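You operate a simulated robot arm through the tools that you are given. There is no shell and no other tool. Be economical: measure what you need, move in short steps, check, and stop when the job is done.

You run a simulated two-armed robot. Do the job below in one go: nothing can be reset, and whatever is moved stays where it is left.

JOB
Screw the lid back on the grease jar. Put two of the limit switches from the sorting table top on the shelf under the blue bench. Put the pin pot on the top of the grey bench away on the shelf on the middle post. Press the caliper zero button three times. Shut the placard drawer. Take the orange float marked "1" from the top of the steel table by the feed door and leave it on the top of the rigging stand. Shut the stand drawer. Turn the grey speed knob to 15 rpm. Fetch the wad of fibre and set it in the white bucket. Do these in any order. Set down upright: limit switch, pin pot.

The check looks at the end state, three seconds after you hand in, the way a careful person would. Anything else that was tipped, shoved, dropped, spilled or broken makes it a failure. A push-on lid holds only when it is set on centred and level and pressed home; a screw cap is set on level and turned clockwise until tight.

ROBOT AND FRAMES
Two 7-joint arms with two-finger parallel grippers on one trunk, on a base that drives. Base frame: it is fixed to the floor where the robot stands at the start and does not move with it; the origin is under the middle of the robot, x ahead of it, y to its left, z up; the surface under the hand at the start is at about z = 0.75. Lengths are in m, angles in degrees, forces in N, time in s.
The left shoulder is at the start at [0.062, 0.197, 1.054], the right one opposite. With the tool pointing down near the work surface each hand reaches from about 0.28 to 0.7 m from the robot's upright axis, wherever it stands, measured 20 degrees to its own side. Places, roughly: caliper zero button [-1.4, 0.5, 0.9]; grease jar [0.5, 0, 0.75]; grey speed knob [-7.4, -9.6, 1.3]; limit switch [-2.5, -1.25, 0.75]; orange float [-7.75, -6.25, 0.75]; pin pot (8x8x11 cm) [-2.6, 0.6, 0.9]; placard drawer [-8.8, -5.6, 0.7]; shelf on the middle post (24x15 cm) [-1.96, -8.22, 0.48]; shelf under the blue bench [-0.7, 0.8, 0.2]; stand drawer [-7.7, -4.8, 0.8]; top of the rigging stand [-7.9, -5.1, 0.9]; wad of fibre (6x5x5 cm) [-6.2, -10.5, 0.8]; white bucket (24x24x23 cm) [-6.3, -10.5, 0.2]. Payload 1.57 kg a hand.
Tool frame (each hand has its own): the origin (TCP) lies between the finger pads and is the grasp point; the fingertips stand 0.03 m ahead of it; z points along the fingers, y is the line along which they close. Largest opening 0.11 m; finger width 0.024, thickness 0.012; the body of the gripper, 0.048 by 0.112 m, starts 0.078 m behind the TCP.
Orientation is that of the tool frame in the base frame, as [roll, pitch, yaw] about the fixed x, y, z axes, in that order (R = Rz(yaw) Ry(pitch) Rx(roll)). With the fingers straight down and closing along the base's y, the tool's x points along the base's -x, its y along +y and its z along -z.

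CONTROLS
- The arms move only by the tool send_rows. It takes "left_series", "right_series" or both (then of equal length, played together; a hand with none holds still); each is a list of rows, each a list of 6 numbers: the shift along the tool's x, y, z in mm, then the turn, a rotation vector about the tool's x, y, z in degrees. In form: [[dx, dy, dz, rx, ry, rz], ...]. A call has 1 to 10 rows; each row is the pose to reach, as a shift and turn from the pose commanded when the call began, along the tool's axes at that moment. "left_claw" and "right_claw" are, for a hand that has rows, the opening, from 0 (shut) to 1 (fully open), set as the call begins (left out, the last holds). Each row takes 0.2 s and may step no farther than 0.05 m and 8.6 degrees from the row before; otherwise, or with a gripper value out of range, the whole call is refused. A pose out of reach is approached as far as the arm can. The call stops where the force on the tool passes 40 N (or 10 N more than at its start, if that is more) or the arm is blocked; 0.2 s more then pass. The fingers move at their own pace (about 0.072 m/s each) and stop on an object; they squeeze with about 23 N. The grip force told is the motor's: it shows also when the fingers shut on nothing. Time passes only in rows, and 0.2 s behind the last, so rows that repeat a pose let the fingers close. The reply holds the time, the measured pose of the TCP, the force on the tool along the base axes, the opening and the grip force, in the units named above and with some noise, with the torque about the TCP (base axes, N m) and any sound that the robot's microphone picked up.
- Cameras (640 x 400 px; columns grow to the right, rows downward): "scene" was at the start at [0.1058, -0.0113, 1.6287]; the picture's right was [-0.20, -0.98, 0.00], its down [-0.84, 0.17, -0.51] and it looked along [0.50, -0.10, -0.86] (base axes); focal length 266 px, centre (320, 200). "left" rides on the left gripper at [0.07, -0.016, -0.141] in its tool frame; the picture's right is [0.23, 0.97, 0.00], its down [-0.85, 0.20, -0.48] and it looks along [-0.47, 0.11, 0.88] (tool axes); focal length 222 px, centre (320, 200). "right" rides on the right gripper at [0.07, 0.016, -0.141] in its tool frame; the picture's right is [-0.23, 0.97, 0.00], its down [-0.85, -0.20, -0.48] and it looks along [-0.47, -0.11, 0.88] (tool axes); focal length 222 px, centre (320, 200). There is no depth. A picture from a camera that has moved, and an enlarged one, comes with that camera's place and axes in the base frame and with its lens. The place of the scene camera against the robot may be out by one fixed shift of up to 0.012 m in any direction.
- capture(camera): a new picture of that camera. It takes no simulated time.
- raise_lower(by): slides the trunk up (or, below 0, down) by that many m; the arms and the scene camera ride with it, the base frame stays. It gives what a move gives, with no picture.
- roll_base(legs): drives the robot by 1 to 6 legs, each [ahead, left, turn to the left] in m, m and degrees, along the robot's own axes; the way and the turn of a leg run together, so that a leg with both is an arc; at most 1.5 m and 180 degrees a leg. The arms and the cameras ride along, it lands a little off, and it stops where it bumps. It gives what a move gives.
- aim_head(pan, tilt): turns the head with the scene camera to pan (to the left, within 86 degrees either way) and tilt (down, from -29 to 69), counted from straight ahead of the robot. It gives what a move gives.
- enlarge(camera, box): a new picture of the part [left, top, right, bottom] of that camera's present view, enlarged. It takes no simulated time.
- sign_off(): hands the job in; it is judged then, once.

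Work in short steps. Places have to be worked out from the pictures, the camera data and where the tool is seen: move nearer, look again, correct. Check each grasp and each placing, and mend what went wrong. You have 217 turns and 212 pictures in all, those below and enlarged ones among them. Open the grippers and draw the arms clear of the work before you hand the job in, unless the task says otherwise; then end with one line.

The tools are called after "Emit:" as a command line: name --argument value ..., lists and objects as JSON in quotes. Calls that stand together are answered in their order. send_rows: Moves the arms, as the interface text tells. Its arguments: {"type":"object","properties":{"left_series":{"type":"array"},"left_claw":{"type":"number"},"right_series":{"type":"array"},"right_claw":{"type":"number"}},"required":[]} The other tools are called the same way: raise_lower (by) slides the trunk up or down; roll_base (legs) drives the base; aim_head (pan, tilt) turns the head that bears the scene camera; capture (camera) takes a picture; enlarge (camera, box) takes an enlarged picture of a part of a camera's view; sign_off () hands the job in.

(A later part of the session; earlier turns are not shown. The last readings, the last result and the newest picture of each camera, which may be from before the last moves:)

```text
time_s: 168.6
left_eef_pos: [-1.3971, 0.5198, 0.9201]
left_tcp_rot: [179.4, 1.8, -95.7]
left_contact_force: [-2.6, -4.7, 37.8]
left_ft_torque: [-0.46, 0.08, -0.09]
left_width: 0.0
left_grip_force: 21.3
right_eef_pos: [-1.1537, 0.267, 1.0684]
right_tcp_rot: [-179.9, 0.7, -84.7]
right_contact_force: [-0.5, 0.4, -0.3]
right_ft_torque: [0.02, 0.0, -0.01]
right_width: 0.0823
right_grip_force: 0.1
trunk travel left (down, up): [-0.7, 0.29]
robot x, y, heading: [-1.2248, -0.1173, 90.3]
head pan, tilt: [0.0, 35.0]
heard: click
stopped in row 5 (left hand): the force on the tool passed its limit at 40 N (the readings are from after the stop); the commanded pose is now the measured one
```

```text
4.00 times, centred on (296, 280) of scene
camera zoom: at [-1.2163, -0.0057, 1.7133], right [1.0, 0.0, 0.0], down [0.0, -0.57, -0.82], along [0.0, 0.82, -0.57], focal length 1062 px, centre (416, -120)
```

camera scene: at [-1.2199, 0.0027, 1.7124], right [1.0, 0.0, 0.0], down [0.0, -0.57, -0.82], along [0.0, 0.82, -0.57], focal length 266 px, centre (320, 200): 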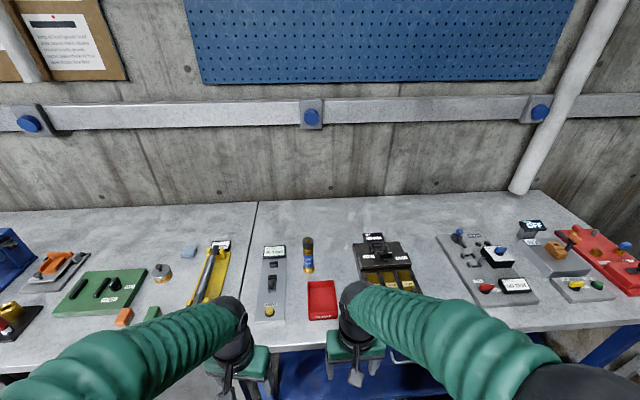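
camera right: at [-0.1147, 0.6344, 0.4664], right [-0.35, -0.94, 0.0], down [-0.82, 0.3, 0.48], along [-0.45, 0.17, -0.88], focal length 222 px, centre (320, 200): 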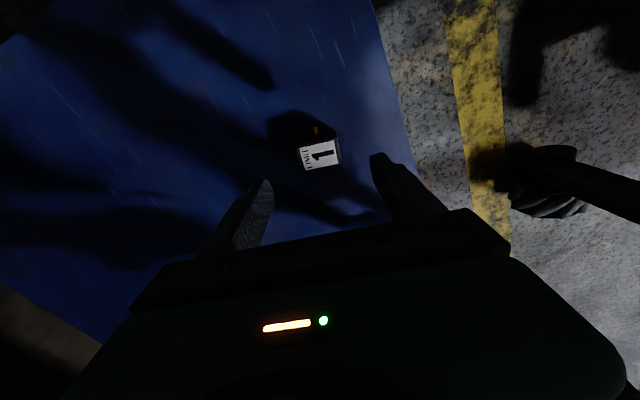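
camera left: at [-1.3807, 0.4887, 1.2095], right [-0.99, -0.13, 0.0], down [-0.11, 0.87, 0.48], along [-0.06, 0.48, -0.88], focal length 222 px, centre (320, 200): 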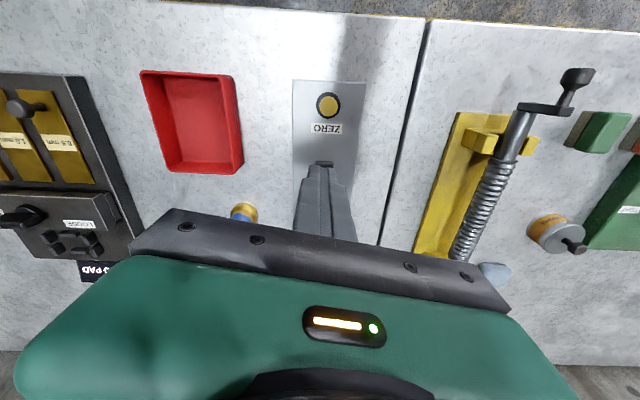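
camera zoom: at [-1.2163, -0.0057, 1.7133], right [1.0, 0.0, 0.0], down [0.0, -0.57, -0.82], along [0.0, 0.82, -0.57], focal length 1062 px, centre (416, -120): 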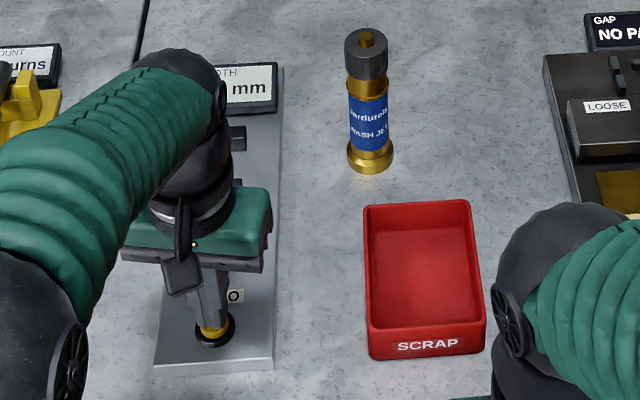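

One click was heard. I release by going up 14 mm.

Emit:
send_rows --left_series '[[0, 0, -7, 0, 0, 0], [0, 0, -14, 0, 0, 0], [0, 0, -14, 0, 0, 0]]'

Emit:
enlarge --camera "scene" --box '[240, 230, 352, 330]'

```text
time_s: 169.3
left_eef_pos: [-1.3967, 0.5238, 0.9257]
left_tcp_rot: [179.7, 0.6, -95.7]
left_contact_force: [-0.2, -0.3, 1.5]
left_ft_torque: [0.04, -0.01, 0.04]
left_width: 0.0
left_grip_force: 20.9
right_eef_pos: [-1.1561, 0.2747, 1.0669]
right_tcp_rot: [-179.8, 0.4, -84.7]
right_contact_force: [-0.1, 0.3, 0.1]
right_ft_torque: [-0.04, 0.0, 0.01]
right_width: 0.0825
right_grip_force: 0.0
trunk travel left (down, up): [-0.7, 0.29]
robot x, y, heading: [-1.2261, -0.1139, 90.0]
head pan, tilt: [0.0, 35.0]
```

```text
4.00 times, centred on (296, 280) of scene
camera zoom: at [-1.2183, 0.0086, 1.7117], right [1.0, 0.0, 0.0], down [0.0, -0.58, -0.82], along [0.0, 0.82, -0.58], focal length 1062 px, centre (416, -120)
```

zoom: 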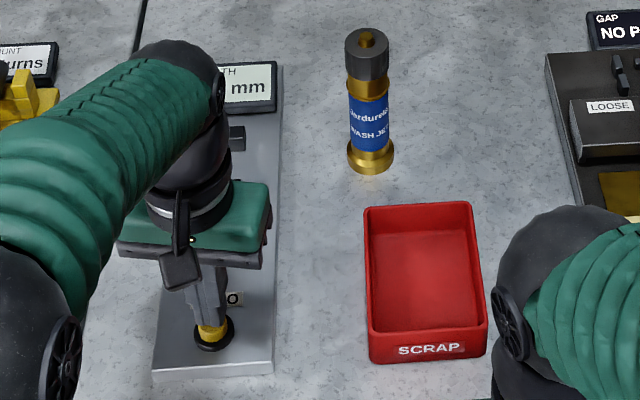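

I raise 12 mm more to be sure that the button is released, then check for sounds.

Emit:
send_rows --left_series '[[0, 0, -6, 0, 0, 0], [0, 0, -12, 0, 0, 0], [0, 0, -12, 0, 0, 0]]'

```text
time_s: 170.2
left_eef_pos: [-1.3978, 0.5244, 0.9376]
left_tcp_rot: [179.7, 0.6, -95.8]
left_contact_force: [0.2, -0.1, 0.5]
left_ft_torque: [0.01, 0.02, 0.02]
left_width: 0.0
left_grip_force: 21.0
right_eef_pos: [-1.1548, 0.2736, 1.0663]
right_tcp_rot: [-179.9, 0.4, -84.6]
right_contact_force: [0.0, -0.7, 0.0]
right_ft_torque: [0.06, -0.02, 0.01]
right_width: 0.0826
right_grip_force: 0.2
trunk travel left (down, up): [-0.7, 0.29]
robot x, y, heading: [-1.2232, -0.1147, 90.2]
head pan, tilt: [0.0, 35.0]
```

Second press.

Emit:
send_rows --left_series '[[1, 0, 8, 0, 0, 0], [1, 0, 14, 0, 0, 0], [1, 0, 18, 0, 0, 0], [1, 0, 22, 0, 0, 0], [1, 0, 25, 0, 0, 0], [1, 0, 28, 0, 0, 0]]'

```text
time_s: 171.6
left_eef_pos: [-1.3971, 0.5221, 0.9153]
left_tcp_rot: [179.5, 1.5, -95.6]
left_contact_force: [-5.9, 5.9, 39.5]
left_ft_torque: [-0.07, 0.19, -0.04]
left_width: 0.0
left_grip_force: 21.4
right_eef_pos: [-1.1554, 0.2715, 1.0692]
right_tcp_rot: [-179.9, 0.5, -84.7]
right_contact_force: [-0.1, 0.2, -0.1]
right_ft_torque: [-0.01, 0.03, -0.05]
right_width: 0.0825
right_grip_force: 0.0
trunk travel left (down, up): [-0.7, 0.29]
robot x, y, heading: [-1.2196, -0.1184, 90.2]
head pan, tilt: [0.0, 35.0]
heard: click
```

Second click. I release fully.

Emit:
send_rows --left_series '[[0, 0, -10, 0, 0, 0], [0, 0, -20, 0, 0, 0], [0, 0, -28, 0, 0, 0], [0, 0, -28, 0, 0, 0]]'

```text
time_s: 172.6
left_eef_pos: [-1.3956, 0.5231, 0.9365]
left_tcp_rot: [179.7, 0.6, -95.7]
left_contact_force: [0.0, -0.7, -0.7]
left_ft_torque: [0.01, -0.02, -0.01]
left_width: 0.0
left_grip_force: 21.5
right_eef_pos: [-1.1555, 0.2753, 1.0649]
right_tcp_rot: [-179.9, 0.4, -84.7]
right_contact_force: [0.8, 0.0, 0.1]
right_ft_torque: [0.01, -0.02, -0.01]
right_width: 0.0824
right_grip_force: 0.1
trunk travel left (down, up): [-0.7, 0.29]
robot x, y, heading: [-1.2261, -0.1154, 90.1]
head pan, tilt: [0.0, 35.0]
```

Third press, then release.

Emit:
send_rows --left_series '[[0, 0, 8, 0, 0, 0], [0, 0, 14, 0, 0, 0], [0, 0, 18, 0, 0, 0], [0, 0, 22, 0, 0, 0], [0, 0, 25, 0, 0, 0], [0, 0, 28, 0, 0, 0]]'

Emit:
send_rows --left_series '[[0, 0, -20, 0, 0, 0], [0, 0, -60, 0, 0, 0], [0, 0, -100, 0, 0, 0], [0, 0, -140, 0, 0, 0], [45, 0, -150, 0, 0, 0], [90, 0, -150, 0, 0, 0], [135, 0, -150, 0, 0, 0], [180, 0, -150, 0, 0, 0]]'

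Emit:
capture --camera "scene"

Emit:
enlarge --camera "scene" --box '[240, 230, 352, 330]'

```text
time_s: 173.9
left_eef_pos: [-1.3971, 0.5232, 0.9149]
left_tcp_rot: [179.4, 1.4, -95.6]
left_contact_force: [-5.1, 6.3, 38.8]
left_ft_torque: [-0.07, 0.07, -0.05]
left_width: 0.0003
left_grip_force: 21.6
right_eef_pos: [-1.1543, 0.2721, 1.068]
right_tcp_rot: [-179.9, 0.5, -84.6]
right_contact_force: [0.0, -0.1, 0.3]
right_ft_torque: [0.01, -0.03, 0.0]
right_width: 0.0825
right_grip_force: 0.0
trunk travel left (down, up): [-0.7, 0.29]
robot x, y, heading: [-1.2233, -0.1159, 90.3]
head pan, tilt: [0.0, 35.0]
heard: click
```

```text
time_s: 175.8
left_eef_pos: [-1.4132, 0.3398, 1.0569]
left_tcp_rot: [179.7, 0.8, -95.8]
left_contact_force: [0.8, 0.9, 0.6]
left_ft_torque: [0.01, -0.02, -0.05]
left_width: 0.0
left_grip_force: 21.1
right_eef_pos: [-1.1555, 0.2716, 1.0684]
right_tcp_rot: [-179.9, 0.5, -84.7]
right_contact_force: [0.2, 0.0, 0.3]
right_ft_torque: [0.01, 0.0, 0.0]
right_width: 0.0825
right_grip_force: 0.1
trunk travel left (down, up): [-0.7, 0.29]
robot x, y, heading: [-1.223, -0.1137, 90.2]
head pan, tilt: [0.0, 35.0]
```

```text
129 pictures are left
camera scene: at [-1.2187, 0.0046, 1.7122], right [1.0, 0.0, 0.0], down [0.0, -0.57, -0.82], along [0.0, 0.82, -0.57], focal length 266 px, centre (320, 200)
```

scene: 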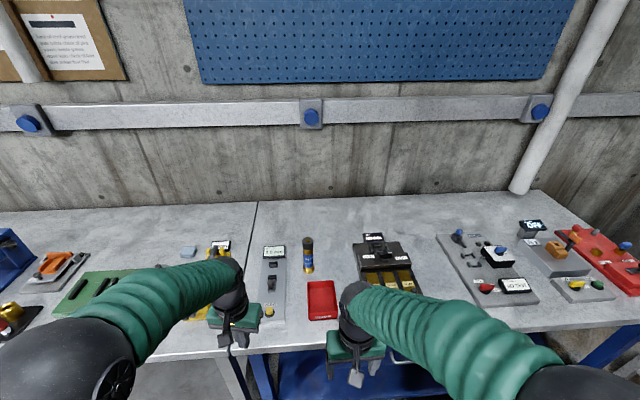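

```text
4.00 times, centred on (296, 280) of scene
camera zoom: at [-1.2187, 0.0046, 1.7122], right [1.0, 0.0, 0.0], down [0.0, -0.57, -0.82], along [0.0, 0.82, -0.57], focal length 1062 px, centre (416, -120)
```

zoom: 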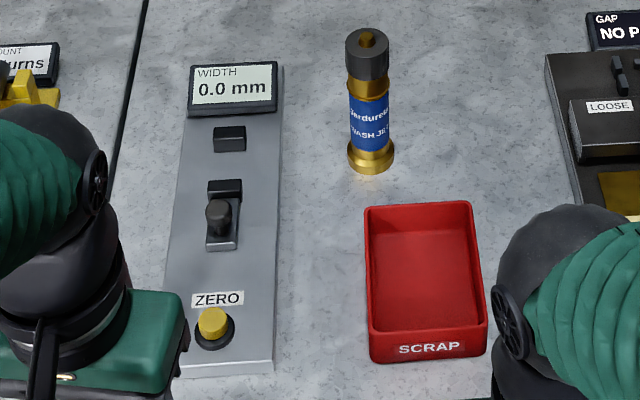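

WIDTH reads 0.0 mm after three clicks. Next is the pin pot, so I back a bit and drive along to the grey bench.

Emit:
roll_base --legs '[[-0.2, 0, 0], [0, 1.2, 0]]'

Emit:
capture --camera "scene"

```text
time_s: 183.1
left_eef_pos: [-2.6463, 0.1227, 1.0567]
left_tcp_rot: [179.5, 0.8, -94.4]
left_contact_force: [0.5, -0.5, 0.1]
left_ft_torque: [0.0, 0.01, 0.0]
left_width: 0.0002
left_grip_force: 21.7
right_eef_pos: [-2.3865, 0.0592, 1.0661]
right_tcp_rot: [-179.9, 0.3, -83.4]
right_contact_force: [-0.4, -0.1, 0.8]
right_ft_torque: [-0.02, 0.03, 0.04]
right_width: 0.0825
right_grip_force: 0.0
trunk travel left (down, up): [-0.7, 0.29]
robot x, y, heading: [-2.4477, -0.33, 91.4]
head pan, tilt: [0.0, 35.0]
```

```text
127 pictures are left
camera scene: at [-2.4415, -0.2074, 1.7119], right [1.0, 0.03, 0.0], down [0.01, -0.57, -0.82], along [-0.02, 0.82, -0.58], focal length 266 px, centre (320, 200)
```

scene: 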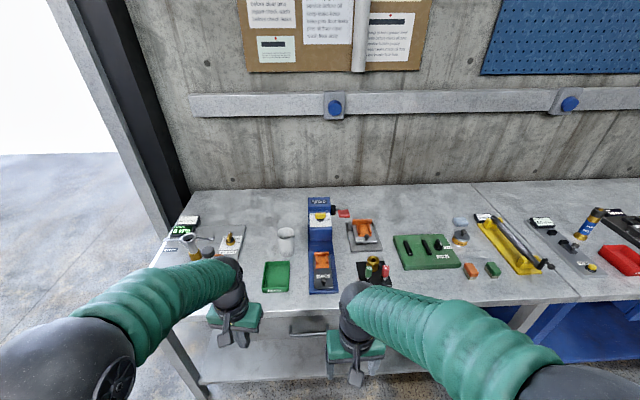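

The white pot at picture (286, 240) must be the pin pot. I look closer.

Emit:
enlarge --camera "scene" --box '[206, 190, 366, 290]'

```text
4.00 times, centred on (286, 240) of scene
camera zoom: at [-2.4415, -0.2074, 1.7119], right [1.0, 0.03, 0.0], down [0.01, -0.57, -0.82], along [-0.02, 0.82, -0.58], focal length 1062 px, centre (456, 40)
```

zoom: 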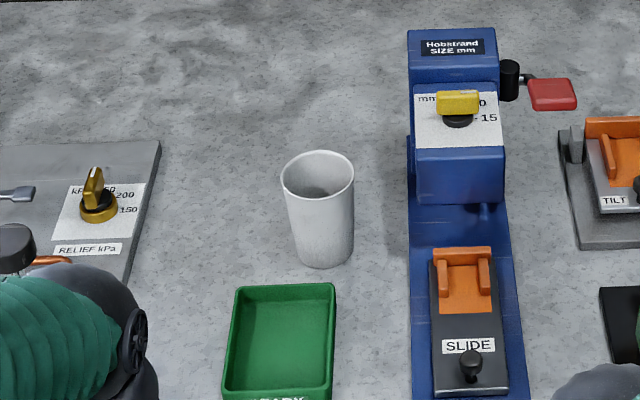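

The pot's centre is at about [-2.607, 0.611], its rim near z 0.96 and its base at 0.85. I move up to the bench, with the left gripper open.

Emit:
roll_base --legs '[[0.27, 0, 0]]'

Emit:
send_rows --left_series '[[-30, 0, -20, 0, 0, 0], [-60, 0, -40, 0, 0, 0], [-60, 0, -40, 0, 0, 0], [-60, 0, -40, 0, 0, 0]]' --left_claw 1

Emit:
capture --camera "left"

Emit:
capture --camera "scene"

```text
time_s: 185.0
left_eef_pos: [-2.6574, 0.389, 1.0571]
left_tcp_rot: [179.7, 0.9, -94.2]
left_contact_force: [0.1, 0.1, 0.9]
left_ft_torque: [0.02, 0.02, 0.01]
left_width: 0.0001
left_grip_force: 20.8
right_eef_pos: [-2.396, 0.3284, 1.0669]
right_tcp_rot: [-180.0, 0.5, -83.3]
right_contact_force: [-0.3, -0.5, 0.5]
right_ft_torque: [-0.01, -0.03, -0.03]
right_width: 0.0825
right_grip_force: 0.2
trunk travel left (down, up): [-0.7, 0.29]
robot x, y, heading: [-2.4535, -0.0625, 91.4]
head pan, tilt: [0.0, 35.0]
```

```text
time_s: 186.0
left_eef_pos: [-2.6534, 0.4492, 1.0978]
left_tcp_rot: [179.7, 1.0, -94.2]
left_contact_force: [0.5, 0.6, 0.6]
left_ft_torque: [0.03, 0.0, 0.0]
left_width: 0.1099
left_grip_force: 0.0
right_eef_pos: [-2.3959, 0.3287, 1.0662]
right_tcp_rot: [-179.9, 0.4, -83.3]
right_contact_force: [-0.8, 0.8, 0.0]
right_ft_torque: [-0.04, 0.01, -0.01]
right_width: 0.0827
right_grip_force: 0.1
trunk travel left (down, up): [-0.7, 0.29]
robot x, y, heading: [-2.4536, -0.065, 91.8]
head pan, tilt: [0.0, 35.0]
```

```text
125 pictures are left
camera left: at [-2.641, 0.3757, 1.2372], right [-0.99, -0.15, 0.0], down [-0.13, 0.86, 0.49], along [-0.08, 0.49, -0.87], focal length 222 px, centre (320, 200)
```

left: 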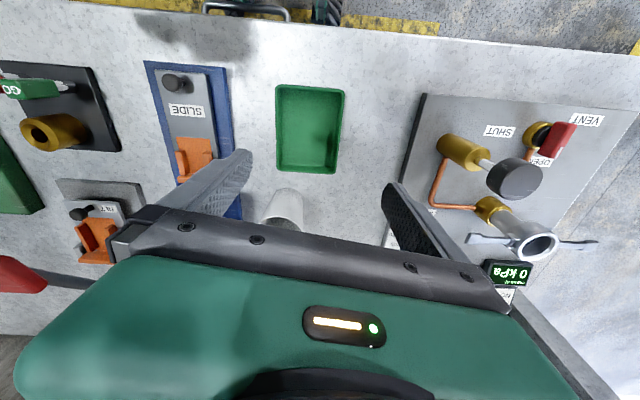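

```text
124 pictures are left
camera scene: at [-2.4521, 0.0622, 1.712], right [1.0, 0.03, 0.0], down [0.02, -0.57, -0.82], along [-0.02, 0.82, -0.57], focal length 266 px, centre (320, 200)
```

scene: 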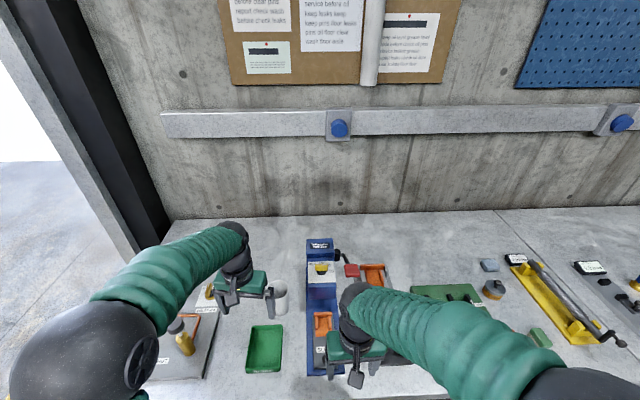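

I move the left hand to above the pot, staying at z 1.10.

Emit:
send_rows --left_series '[[-35, -13, 0, 0, -0.5, 0], [-70, -26, 0, 0, -1, 0], [-103, -39, 0, 0, -1, 0], [-103, -39, 0, 0, -1, 0]]'

Emit:
capture --camera "left"

```text
time_s: 187.0
left_eef_pos: [-2.6038, 0.5476, 1.1]
left_tcp_rot: [179.8, 1.9, -94.2]
left_contact_force: [-1.0, -0.3, 0.1]
left_ft_torque: [0.02, -0.01, -0.01]
left_width: 0.1099
left_grip_force: 0.0
right_eef_pos: [-2.3958, 0.3281, 1.0666]
right_tcp_rot: [-179.9, 0.5, -83.3]
right_contact_force: [-0.9, -0.2, -0.1]
right_ft_torque: [0.03, 0.02, 0.02]
right_width: 0.0822
right_grip_force: 0.0
trunk travel left (down, up): [-0.7, 0.29]
robot x, y, heading: [-2.4513, -0.0595, 91.7]
head pan, tilt: [0.0, 35.0]
```

```text
123 pictures are left
camera left: at [-2.5924, 0.4715, 1.2386], right [-0.99, -0.15, 0.0], down [-0.13, 0.85, 0.51], along [-0.08, 0.5, -0.86], focal length 222 px, centre (320, 200)
```

left: 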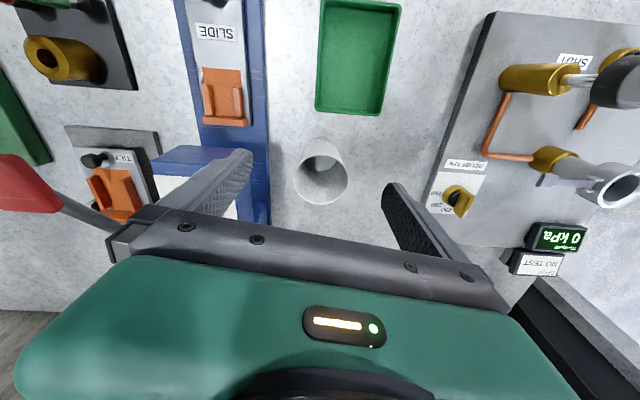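

The rim centre is at [-2.614, 0.599]. I level the tool, centre over it, narrow the opening a little, and lower to z 1.00 to check.

Emit:
send_rows --left_series '[[-25, 7, 0, 0, 1, 0], [-51, 14, 0, 0, 1.9, 0], [-51, 14, 30, 0, 1.9, 0], [-51, 14, 60, 0, 1.9, 0], [-51, 14, 90, 0, 1.9, 0], [-51, 14, 90, 0, 1.9, 0]]' --left_claw 0.88

Emit:
capture --camera "left"

Emit:
enlarge --camera "scene" --box '[206, 230, 366, 330]'

```text
time_s: 188.4
left_eef_pos: [-2.6175, 0.607, 1.0104]
left_tcp_rot: [179.6, 0.0, -94.2]
left_contact_force: [0.7, -0.2, 0.7]
left_ft_torque: [0.02, -0.01, -0.05]
left_width: 0.0969
left_grip_force: 0.1
right_eef_pos: [-2.3954, 0.3278, 1.0684]
right_tcp_rot: [-179.9, 0.5, -83.2]
right_contact_force: [0.0, 0.1, -0.4]
right_ft_torque: [0.02, 0.0, 0.02]
right_width: 0.0824
right_grip_force: 0.2
trunk travel left (down, up): [-0.7, 0.29]
robot x, y, heading: [-2.4551, -0.0621, 91.8]
head pan, tilt: [0.0, 35.0]
```

```text
122 pictures are left
camera left: at [-2.6048, 0.5348, 1.1516], right [-0.99, -0.15, 0.01], down [-0.13, 0.87, 0.48], along [-0.08, 0.47, -0.88], focal length 222 px, centre (320, 200)
```

left: 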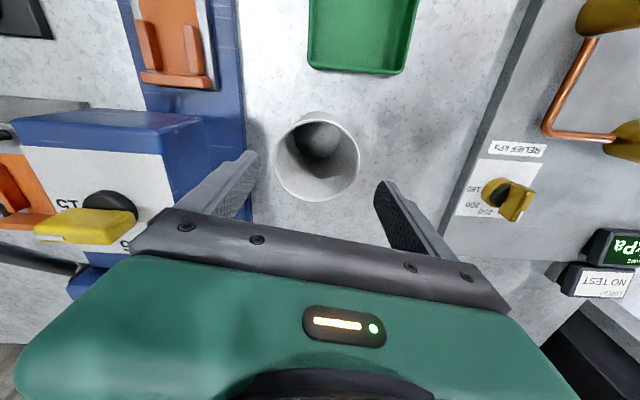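

```text
4.00 times, centred on (286, 280) of scene
camera zoom: at [-2.452, 0.063, 1.7119], right [1.0, 0.03, 0.0], down [0.02, -0.58, -0.82], along [-0.02, 0.82, -0.58], focal length 1062 px, centre (456, -120)
```

zoom: 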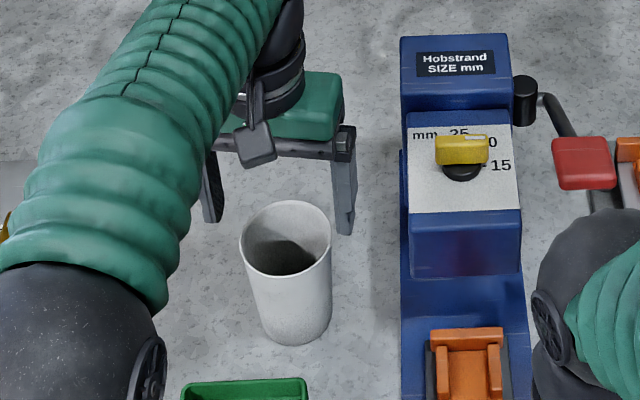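

The pot is about 11 mm nearer than the TCP. I correct this and lower to z 0.925.

Emit:
send_rows --left_series '[[11, 1, 0, 0, 0, 0], [11, 1, 30, 0, 0, 0], [11, 1, 60, 0, 0, 0], [11, 1, 85, 0, 0, 0], [11, 1, 85, 0, 0, 0]]'

Emit:
capture --camera "left"

```text
time_s: 189.6
left_eef_pos: [-2.6167, 0.5939, 0.9249]
left_tcp_rot: [179.8, 0.0, -94.3]
left_contact_force: [0.0, 0.0, -0.1]
left_ft_torque: [0.0, 0.01, -0.04]
left_width: 0.0967
left_grip_force: 0.1
right_eef_pos: [-2.3964, 0.3277, 1.0675]
right_tcp_rot: [180.0, 0.4, -83.3]
right_contact_force: [0.1, 0.2, 0.3]
right_ft_torque: [-0.01, 0.01, 0.02]
right_width: 0.0829
right_grip_force: 0.0
trunk travel left (down, up): [-0.7, 0.29]
robot x, y, heading: [-2.4555, -0.0625, 91.6]
head pan, tilt: [0.0, 35.0]
```

```text
120 pictures are left
camera left: at [-2.605, 0.523, 1.0661], right [-0.99, -0.15, 0.01], down [-0.13, 0.87, 0.48], along [-0.08, 0.47, -0.88], focal length 222 px, centre (320, 200)
```

left: 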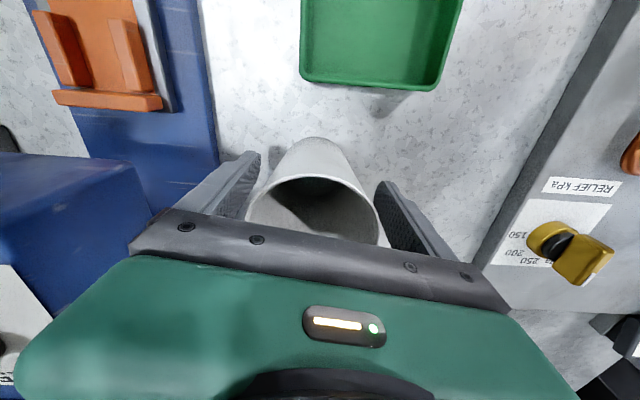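

The fingers straddle the pot. I close and lift.

Emit:
send_rows --left_series '[[0, 0, 0, 0, 0, 0], [0, 0, 0, 0, 0, 0], [0, 0, 0, 0, 0, 0], [0, 0, 0, 0, 0, 0]]' --left_claw 0

Emit:
send_rows --left_series '[[0, 0, -20, 0, 0, 0], [0, 0, -50, 0, 0, 0], [0, 0, -80, 0, 0, 0], [0, 0, -120, 0, 0, 0], [0, 0, -160, 0, 0, 0], [0, 0, -180, 0, 0, 0]]'

Emit:
capture --camera "left"

Emit:
enlarge --camera "scene" --box '[206, 200, 366, 300]'

```text
time_s: 190.6
left_eef_pos: [-2.6175, 0.595, 0.9261]
left_tcp_rot: [179.6, -0.2, -94.2]
left_contact_force: [-0.1, -0.2, 0.2]
left_ft_torque: [0.0, -0.05, 0.04]
left_width: 0.0738
left_grip_force: 22.7
right_eef_pos: [-2.3966, 0.3286, 1.0666]
right_tcp_rot: [-179.9, 0.5, -83.3]
right_contact_force: [1.0, -0.2, -0.7]
right_ft_torque: [0.01, 0.03, -0.02]
right_width: 0.0826
right_grip_force: 0.1
trunk travel left (down, up): [-0.7, 0.29]
robot x, y, heading: [-2.4595, -0.0651, 91.7]
head pan, tilt: [0.0, 35.0]
```

```text
time_s: 192.0
left_eef_pos: [-2.6167, 0.5953, 1.1071]
left_tcp_rot: [179.6, -0.1, -94.3]
left_contact_force: [0.7, -1.0, -0.2]
left_ft_torque: [-0.01, -0.01, 0.01]
left_width: 0.0737
left_grip_force: 22.9
right_eef_pos: [-2.3968, 0.3296, 1.0673]
right_tcp_rot: [-179.9, 0.4, -83.3]
right_contact_force: [-0.1, -0.6, 0.5]
right_ft_torque: [0.02, 0.01, -0.02]
right_width: 0.0824
right_grip_force: 0.0
trunk travel left (down, up): [-0.7, 0.29]
robot x, y, heading: [-2.4564, -0.0632, 91.6]
head pan, tilt: [0.0, 35.0]
```

```text
119 pictures are left
camera left: at [-2.6048, 0.5239, 1.2481], right [-0.99, -0.15, 0.01], down [-0.13, 0.87, 0.48], along [-0.08, 0.47, -0.88], focal length 222 px, centre (320, 200)
```

left: 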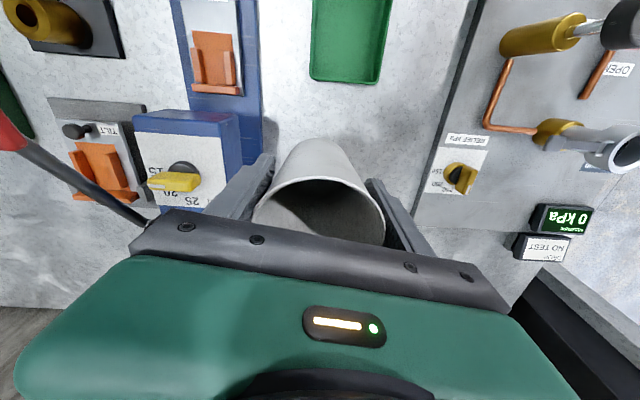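

```text
4.00 times, centred on (286, 250) of scene
camera zoom: at [-2.4518, 0.0638, 1.7118], right [1.0, 0.03, 0.0], down [0.02, -0.58, -0.82], along [-0.02, 0.82, -0.58], focal length 1062 px, centre (456, 0)
```

zoom: 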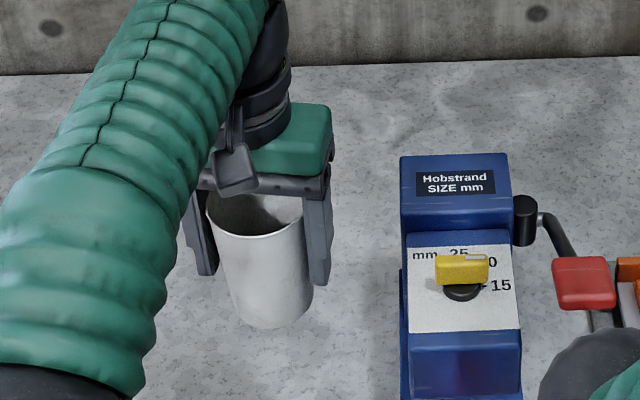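

The pot is held upright. I draw it in and back off, then drive to the open aisle west of the sorting table and look down along -y.

Emit:
send_rows --left_series '[[45, 0, 0, 0, 0, 0], [90, 0, 0, 0, 0, 0], [135, 0, 0, 0, 0, 0], [180, 0, 0, 0, 0, 0], [225, 0, 0, 0, 0, 0], [260, 0, 0, 0, 0, 0]]'

Emit:
roll_base --legs '[[-0.4, 0, 0], [0, 0, 90], [0.9, 0, 0], [0, 0, 90]]'

Emit:
aim_head --pan 0 --tilt 12

Emit:
capture --camera "scene"

```text
time_s: 193.4
left_eef_pos: [-2.6366, 0.3338, 1.1069]
left_tcp_rot: [179.6, 0.0, -94.3]
left_contact_force: [0.2, -0.4, -0.5]
left_ft_torque: [0.01, -0.01, 0.0]
left_width: 0.0738
left_grip_force: 23.0
right_eef_pos: [-2.3962, 0.3283, 1.0665]
right_tcp_rot: [-179.9, 0.5, -83.3]
right_contact_force: [0.6, -0.6, 0.1]
right_ft_torque: [0.0, 0.02, -0.04]
right_width: 0.0824
right_grip_force: 0.1
trunk travel left (down, up): [-0.7, 0.29]
robot x, y, heading: [-2.4534, -0.0647, 91.5]
head pan, tilt: [0.0, 35.0]
```

```text
time_s: 207.9
left_eef_pos: [-3.1726, -0.8789, 1.1063]
left_tcp_rot: [179.7, -0.1, 84.1]
left_contact_force: [0.6, -0.3, -0.5]
left_ft_torque: [-0.02, -0.02, 0.0]
left_width: 0.0731
left_grip_force: 22.8
right_eef_pos: [-3.4121, -0.8655, 1.0668]
right_tcp_rot: [-179.9, 0.5, 95.1]
right_contact_force: [-0.2, 0.9, -0.2]
right_ft_torque: [-0.04, 0.02, -0.03]
right_width: 0.082
right_grip_force: 0.0
trunk travel left (down, up): [-0.7, 0.29]
robot x, y, heading: [-3.343, -0.475, -90.1]
head pan, tilt: [0.0, 35.0]
```

```text
time_s: 208.7
left_eef_pos: [-3.1711, -0.8777, 1.1077]
left_tcp_rot: [179.7, 0.0, 84.1]
left_contact_force: [-0.4, -0.2, 0.5]
left_ft_torque: [0.02, 0.02, 0.04]
left_width: 0.0729
left_grip_force: 23.4
right_eef_pos: [-3.4105, -0.8637, 1.0678]
right_tcp_rot: [-179.8, 0.6, 95.1]
right_contact_force: [-0.7, 0.4, -0.6]
right_ft_torque: [-0.01, -0.01, -0.01]
right_width: 0.0825
right_grip_force: 0.0
trunk travel left (down, up): [-0.7, 0.29]
robot x, y, heading: [-3.3419, -0.4739, -89.9]
head pan, tilt: [0.0, 12.0]
```

```text
117 pictures are left
camera scene: at [-3.3339, -0.5999, 1.7488], right [-1.0, 0.0, 0.0], down [0.0, 0.21, -0.98], along [0.0, -0.98, -0.21], focal length 266 px, centre (320, 200)
```

scene: 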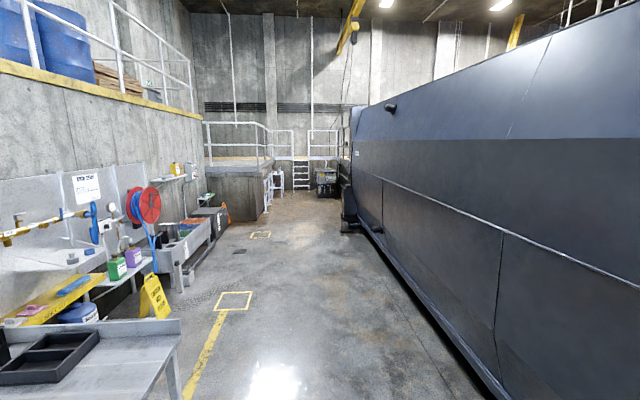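

The corridor is open. The middle post must be one of the railing posts along the platform's aisle side. I drive down the corridor and look again.

Emit:
roll_base --legs '[[1.5, 0, 0], [1.5, 0, 0], [1.5, 0, 0], [1.2, 0, 0]]'

Emit:
aim_head --pan 25 --tilt 20

Emit:
capture --camera "scene"

```text
time_s: 235.7
left_eef_pos: [-3.1009, -6.5368, 1.1067]
left_tcp_rot: [179.7, 0.0, 85.3]
left_contact_force: [0.1, 0.9, -1.1]
left_ft_torque: [0.0, 0.0, 0.01]
left_width: 0.0727
left_grip_force: 22.6
right_eef_pos: [-3.3409, -6.5275, 1.0673]
right_tcp_rot: [-179.9, 0.5, 96.2]
right_contact_force: [0.3, -0.4, 0.8]
right_ft_torque: [0.02, -0.03, 0.02]
right_width: 0.0824
right_grip_force: 0.1
trunk travel left (down, up): [-0.7, 0.29]
robot x, y, heading: [-3.2806, -6.1436, -89.0]
head pan, tilt: [0.0, 12.0]
```

```text
time_s: 236.6
left_eef_pos: [-3.1023, -6.5375, 1.1067]
left_tcp_rot: [179.8, -0.1, 85.3]
left_contact_force: [0.2, -0.3, -0.3]
left_ft_torque: [0.0, 0.04, 0.0]
left_width: 0.0727
left_grip_force: 22.9
right_eef_pos: [-3.34, -6.5262, 1.0669]
right_tcp_rot: [-179.9, 0.5, 96.1]
right_contact_force: [-0.1, -0.2, 0.3]
right_ft_torque: [0.0, 0.01, -0.03]
right_width: 0.0826
right_grip_force: 0.1
trunk travel left (down, up): [-0.7, 0.29]
robot x, y, heading: [-3.2768, -6.1369, -88.9]
head pan, tilt: [25.0, 20.0]
```

```text
116 pictures are left
camera scene: at [-3.2301, -6.2534, 1.7358], right [-0.9, -0.44, 0.0], down [-0.15, 0.31, -0.94], along [0.41, -0.84, -0.34], focal length 266 px, centre (320, 200)
```

scene: 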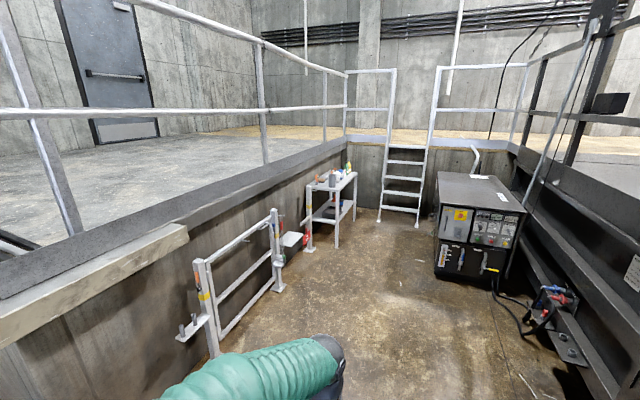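

The middle post of the railing has a small shelf, at picture (290, 240). I drive closer and look at it from the aisle.

Emit:
roll_base --legs '[[1.5, 0, 0], [0.4, 0, 0], [0, 0, 89]]'

Emit:
aim_head --pan 0 --tilt 40

Emit:
capture --camera "scene"

```text
time_s: 250.0
left_eef_pos: [-2.8181, -7.8576, 1.1073]
left_tcp_rot: [179.7, 0.0, 176.0]
left_contact_force: [-0.5, -0.4, -1.0]
left_ft_torque: [0.01, -0.04, 0.03]
left_width: 0.0724
left_grip_force: 22.8
right_eef_pos: [-2.8239, -8.0983, 1.0666]
right_tcp_rot: [-179.9, 0.6, -173.2]
right_contact_force: [-0.5, -0.5, -0.6]
right_ft_torque: [0.01, -0.01, -0.03]
right_width: 0.0824
right_grip_force: 0.1
trunk travel left (down, up): [-0.7, 0.29]
robot x, y, heading: [-3.2115, -8.0415, 1.8]
head pan, tilt: [25.0, 20.0]
```

```text
time_s: 250.8
left_eef_pos: [-2.8188, -7.8581, 1.1074]
left_tcp_rot: [179.7, 0.1, 176.0]
left_contact_force: [0.1, 0.0, -0.4]
left_ft_torque: [0.01, -0.01, 0.02]
left_width: 0.0722
left_grip_force: 23.4
right_eef_pos: [-2.8241, -8.0984, 1.0687]
right_tcp_rot: [-179.8, 0.5, -173.1]
right_contact_force: [0.2, 0.7, -1.0]
right_ft_torque: [-0.02, 0.01, 0.01]
right_width: 0.0826
right_grip_force: 0.0
trunk travel left (down, up): [-0.7, 0.29]
robot x, y, heading: [-3.2128, -8.0417, 2.1]
head pan, tilt: [0.0, 40.0]
```

```text
115 pictures are left
camera scene: at [-3.0882, -8.0335, 1.7045], right [0.03, -1.0, 0.0], down [-0.64, -0.02, -0.77], along [0.77, 0.02, -0.64], focal length 266 px, centre (320, 200)
```

scene: 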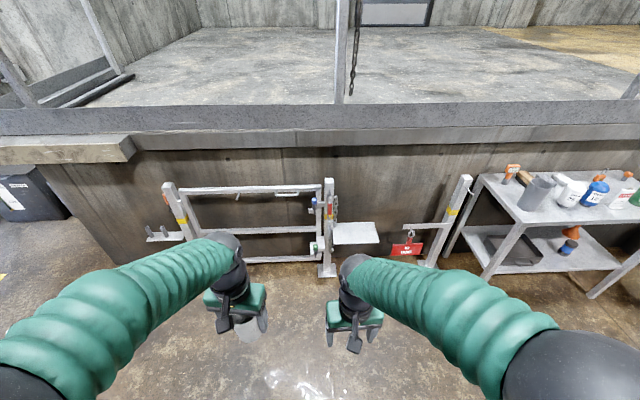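

The shelf is clear from above. Its centre is at about [-1.93, -8.23]. I drive up with the left hand in line with it and lower the trunk.

Emit:
roll_base --legs '[[0, -0.37, 0], [0.68, 0, -2]]'

Emit:
raise_lower --by -0.3

Emit:
capture --camera "scene"

Emit:
capture --camera "left"

```text
time_s: 256.6
left_eef_pos: [-2.1163, -8.2424, 1.1084]
left_tcp_rot: [179.7, 0.2, 173.8]
left_contact_force: [0.6, 0.2, -0.8]
left_ft_torque: [0.04, 0.0, 0.0]
left_width: 0.0726
left_grip_force: 23.2
right_eef_pos: [-2.1316, -8.481, 1.0679]
right_tcp_rot: [-179.8, 0.6, -175.1]
right_contact_force: [-0.2, 0.4, -0.5]
right_ft_torque: [0.0, -0.01, -0.01]
right_width: 0.0826
right_grip_force: 0.1
trunk travel left (down, up): [-0.7, 0.29]
robot x, y, heading: [-2.5189, -8.4112, -0.5]
head pan, tilt: [0.0, 40.0]
```

```text
time_s: 259.6
left_eef_pos: [-2.1164, -8.2432, 0.807]
left_tcp_rot: [179.7, 0.1, 173.8]
left_contact_force: [-0.8, 0.0, -0.5]
left_ft_torque: [0.04, 0.03, 0.0]
left_width: 0.0722
left_grip_force: 23.2
right_eef_pos: [-2.1314, -8.4818, 0.7683]
right_tcp_rot: [-179.9, 0.6, -175.2]
right_contact_force: [-0.4, 0.0, -0.4]
right_ft_torque: [0.03, -0.01, 0.01]
right_width: 0.0826
right_grip_force: 0.0
trunk travel left (down, up): [-0.4, 0.59]
robot x, y, heading: [-2.516, -8.4131, -0.4]
head pan, tilt: [0.0, 40.0]
```

```text
114 pictures are left
camera scene: at [-2.3926, -8.4076, 1.4045], right [-0.01, -1.0, 0.0], down [-0.64, 0.0, -0.77], along [0.77, -0.01, -0.64], focal length 266 px, centre (320, 200)
```

scene: 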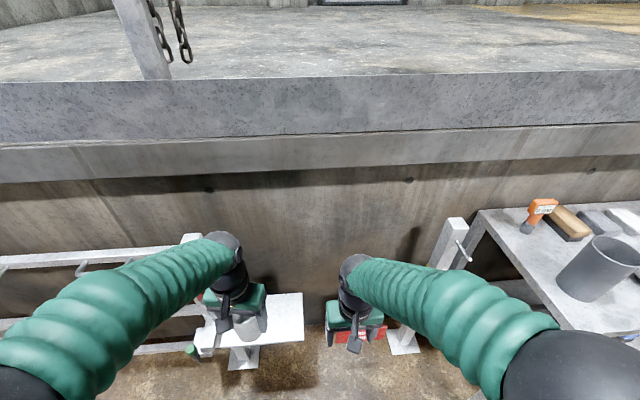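

```text
113 pictures are left
camera left: at [-2.188, -8.2528, 0.9485], right [-0.12, 0.99, 0.01], down [0.87, 0.1, 0.48], along [0.48, 0.06, -0.88], focal length 222 px, centre (320, 200)
```

left: 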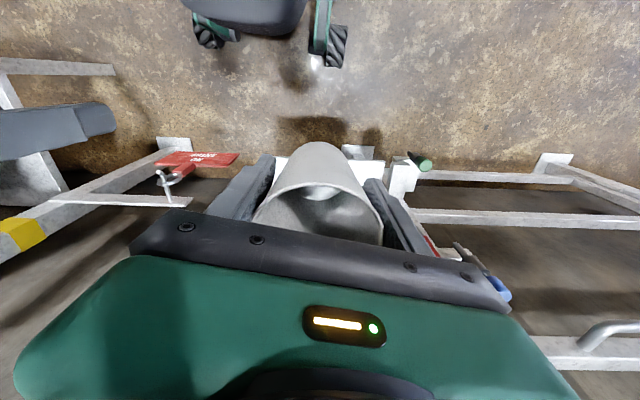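

The shelf spans x -2.01..-1.84 and y -8.35..-8.10, with the wall right behind it. I move the pot over it at this height and look again.

Emit:
send_rows --left_series '[[-40, 4, 0, 0, 0, 0], [-80, 8, 0, 0, 0, 0], [-120, 12, 0, 0, 0, 0], [-155, 16, 0, 0, 0, 0], [-172, 19, 0, 0, 0, 0], [-172, 19, 40, 0, 0, 0], [-172, 19, 80, 0, 0, 0], [-172, 19, 110, 0, 0, 0], [-172, 19, 110, 0, 0, 0]]'

Emit:
capture --camera "left"

Emit:
enlarge --camera "scene" --box '[170, 210, 370, 335]'

```text
time_s: 261.6
left_eef_pos: [-1.9428, -8.2407, 0.6968]
left_tcp_rot: [179.7, 0.2, 173.7]
left_contact_force: [-0.1, 0.2, -1.7]
left_ft_torque: [-0.02, 0.0, 0.01]
left_width: 0.0726
left_grip_force: 22.6
right_eef_pos: [-2.1315, -8.4811, 0.7674]
right_tcp_rot: [-180.0, 0.7, -175.3]
right_contact_force: [-0.1, -0.1, 0.1]
right_ft_torque: [0.02, 0.0, -0.02]
right_width: 0.0827
right_grip_force: 0.1
trunk travel left (down, up): [-0.4, 0.59]
robot x, y, heading: [-2.5171, -8.4085, -0.3]
head pan, tilt: [0.0, 40.0]
```

```text
112 pictures are left
camera left: at [-2.0144, -8.2504, 0.8379], right [-0.12, 0.99, 0.01], down [0.87, 0.1, 0.48], along [0.48, 0.06, -0.88], focal length 222 px, centre (320, 200)
```

left: 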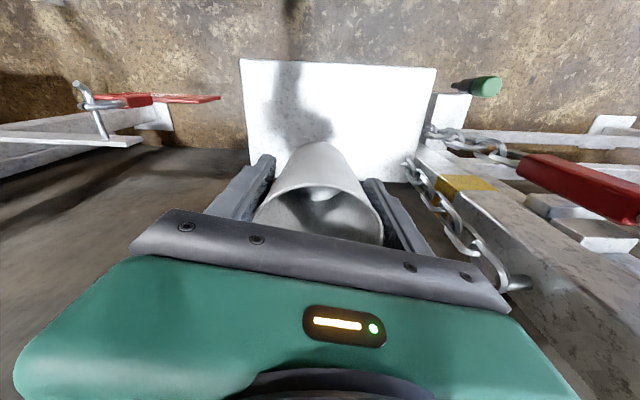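

```text
3.20 times, centred on (270, 272) of scene
camera zoom: at [-2.392, -8.4076, 1.4044], right [-0.01, -1.0, 0.0], down [-0.64, 0.0, -0.76], along [0.76, -0.01, -0.64], focal length 850 px, centre (480, -32)
```

zoom: 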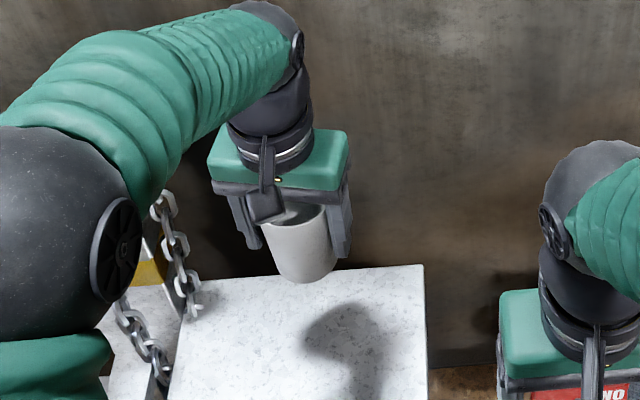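

The shelf's centre is nearer [-1.96, -8.22], its top probably z 0.50. I shift 18 mm back and lower slowly until contact.

Emit:
send_rows --left_series '[[18, 6, 20, 0, 0, 0], [18, 6, 50, 0, 0, 0], [18, 6, 80, 0, 0, 0], [18, 6, 90, 0, 0, 0], [18, 6, 96, 0, 0, 0], [18, 6, 102, 0, 0, 0], [18, 6, 107, 0, 0, 0], [18, 6, 112, 0, 0, 0], [18, 6, 116, 0, 0, 0], [18, 6, 120, 0, 0, 0]]'

Emit:
capture --camera "left"

```text
time_s: 263.8
left_eef_pos: [-1.9607, -8.2333, 0.5781]
left_tcp_rot: [179.7, -0.1, 173.9]
left_contact_force: [0.9, -0.8, -0.1]
left_ft_torque: [0.01, 0.05, 0.02]
left_width: 0.0724
left_grip_force: 23.5
right_eef_pos: [-2.1313, -8.4821, 0.7678]
right_tcp_rot: [-179.9, 0.7, -175.2]
right_contact_force: [0.8, 0.0, -0.6]
right_ft_torque: [0.02, -0.01, 0.01]
right_width: 0.0824
right_grip_force: 0.0
trunk travel left (down, up): [-0.4, 0.59]
robot x, y, heading: [-2.5167, -8.4109, -0.6]
head pan, tilt: [0.0, 40.0]
```

```text
110 pictures are left
camera left: at [-2.0321, -8.2431, 0.7187], right [-0.12, 0.99, 0.01], down [0.87, 0.1, 0.48], along [0.48, 0.06, -0.88], focal length 222 px, centre (320, 200)
```

left: 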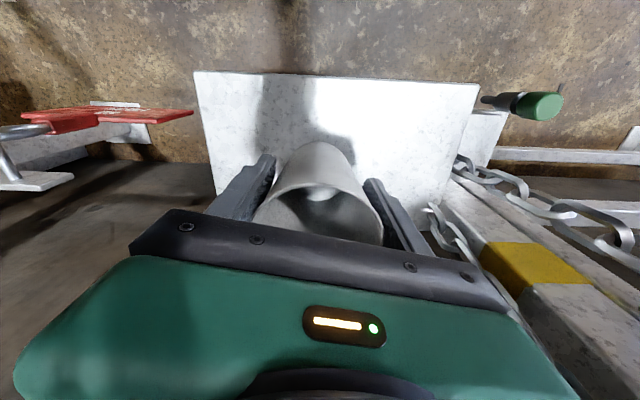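

Not there yet; the shelf is at about 0.48. I keep lowering gently.

Emit:
send_rows --left_series '[[0, 0, 8, 0, 0, 0], [0, 0, 14, 0, 0, 0], [0, 0, 18, 0, 0, 0], [0, 0, 21, 0, 0, 0], [0, 0, 24, 0, 0, 0], [0, 0, 26, 0, 0, 0]]'

```text
time_s: 265.2
left_eef_pos: [-1.9599, -8.2326, 0.5524]
left_tcp_rot: [179.8, 0.0, 173.7]
left_contact_force: [0.1, -0.1, 0.3]
left_ft_torque: [0.02, 0.02, -0.03]
left_width: 0.0724
left_grip_force: 22.9
right_eef_pos: [-2.1318, -8.4814, 0.7676]
right_tcp_rot: [-179.8, 0.6, -175.2]
right_contact_force: [0.3, 0.6, 0.1]
right_ft_torque: [0.0, 0.01, -0.01]
right_width: 0.0824
right_grip_force: 0.1
trunk travel left (down, up): [-0.4, 0.59]
robot x, y, heading: [-2.5206, -8.41, -0.0]
head pan, tilt: [0.0, 40.0]
```

Emit:
send_rows --left_series '[[0, 0, 2, 0, 0, 0], [0, 0, 4, 0, 0, 0], [0, 0, 6, 0, 0, 0], [0, 0, 8, 0, 0, 0]]'

Emit:
enlarge --camera "scene" --box '[170, 230, 370, 355]'

```text
time_s: 266.2
left_eef_pos: [-1.9597, -8.2327, 0.5452]
left_tcp_rot: [179.6, 0.2, 173.9]
left_contact_force: [-1.9, 1.8, 10.5]
left_ft_torque: [-0.17, 0.16, -0.03]
left_width: 0.0725
left_grip_force: 22.7
right_eef_pos: [-2.1324, -8.4817, 0.7689]
right_tcp_rot: [-179.8, 0.6, -175.3]
right_contact_force: [1.0, -0.2, -0.1]
right_ft_torque: [-0.04, 0.01, -0.02]
right_width: 0.0828
right_grip_force: 0.0
trunk travel left (down, up): [-0.4, 0.59]
robot x, y, heading: [-2.5149, -8.4136, -0.3]
head pan, tilt: [0.0, 40.0]
```

```text
3.20 times, centred on (270, 292) of scene
camera zoom: at [-2.3932, -8.4079, 1.4047], right [-0.01, -1.0, 0.0], down [-0.64, 0.0, -0.77], along [0.77, 0.0, -0.64], focal length 850 px, centre (480, -96)
```

zoom: 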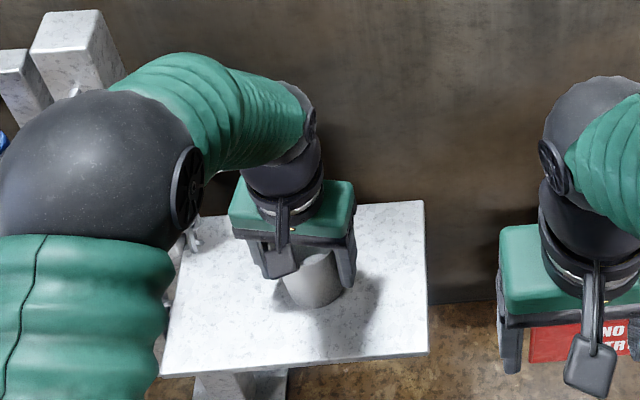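

The pot touches down with 10 N. I relieve, open, and raise straight up.

Emit:
send_rows --left_series '[[0, 0, -2, 0, 0, 0], [0, 0, -2, 0, 0, 0]]'

Emit:
send_rows --left_series '[[0, 0, 0, 0, 0, 0], [0, 0, 0, 0, 0, 0], [0, 0, 0, 0, 0, 0], [0, 0, -30, 0, 0, 0], [0, 0, -70, 0, 0, 0], [0, 0, -110, 0, 0, 0], [0, 0, -150, 0, 0, 0], [0, 0, -190, 0, 0, 0]]' --left_claw 0.88

Emit:
capture --camera "left"

Emit:
capture --camera "scene"

```text
time_s: 266.8
left_eef_pos: [-1.9613, -8.2345, 0.5463]
left_tcp_rot: [179.8, 0.1, 173.9]
left_contact_force: [0.7, 0.0, 3.2]
left_ft_torque: [-0.02, -0.07, -0.01]
left_width: 0.0725
left_grip_force: 23.7
right_eef_pos: [-2.1312, -8.4809, 0.767]
right_tcp_rot: [-179.9, 0.7, -175.2]
right_contact_force: [-0.2, 0.1, -0.7]
right_ft_torque: [0.01, -0.02, 0.0]
right_width: 0.0824
right_grip_force: 0.0
trunk travel left (down, up): [-0.4, 0.59]
robot x, y, heading: [-2.5171, -8.4092, -0.4]
head pan, tilt: [0.0, 40.0]
```

```text
time_s: 268.6
left_eef_pos: [-1.9639, -8.2344, 0.737]
left_tcp_rot: [179.8, 0.1, 173.8]
left_contact_force: [-1.2, -0.2, -0.6]
left_ft_torque: [0.0, -0.02, 0.01]
left_width: 0.097
left_grip_force: 0.1
right_eef_pos: [-2.1318, -8.4826, 0.767]
right_tcp_rot: [-180.0, 0.6, -175.2]
right_contact_force: [-0.2, 0.5, 0.1]
right_ft_torque: [0.01, 0.01, -0.01]
right_width: 0.0823
right_grip_force: 0.1
trunk travel left (down, up): [-0.4, 0.59]
robot x, y, heading: [-2.5175, -8.4106, -0.3]
head pan, tilt: [0.0, 40.0]
```

```text
108 pictures are left
camera left: at [-2.0348, -8.2441, 0.8781], right [-0.12, 0.99, 0.01], down [0.87, 0.1, 0.48], along [0.48, 0.06, -0.88], focal length 222 px, centre (320, 200)
```

left: 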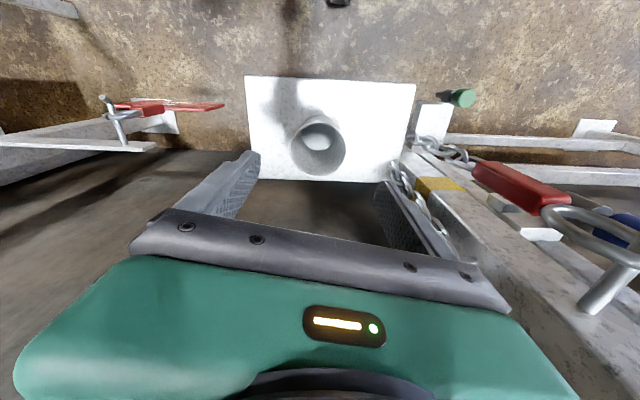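

```text
107 pictures are left
camera scene: at [-2.3927, -8.4079, 1.4044], right [-0.01, -1.0, 0.0], down [-0.64, 0.0, -0.77], along [0.77, 0.0, -0.64], focal length 266 px, centre (320, 200)
```

scene: 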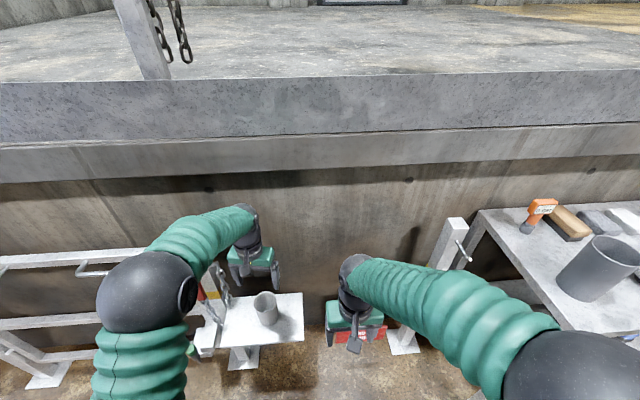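

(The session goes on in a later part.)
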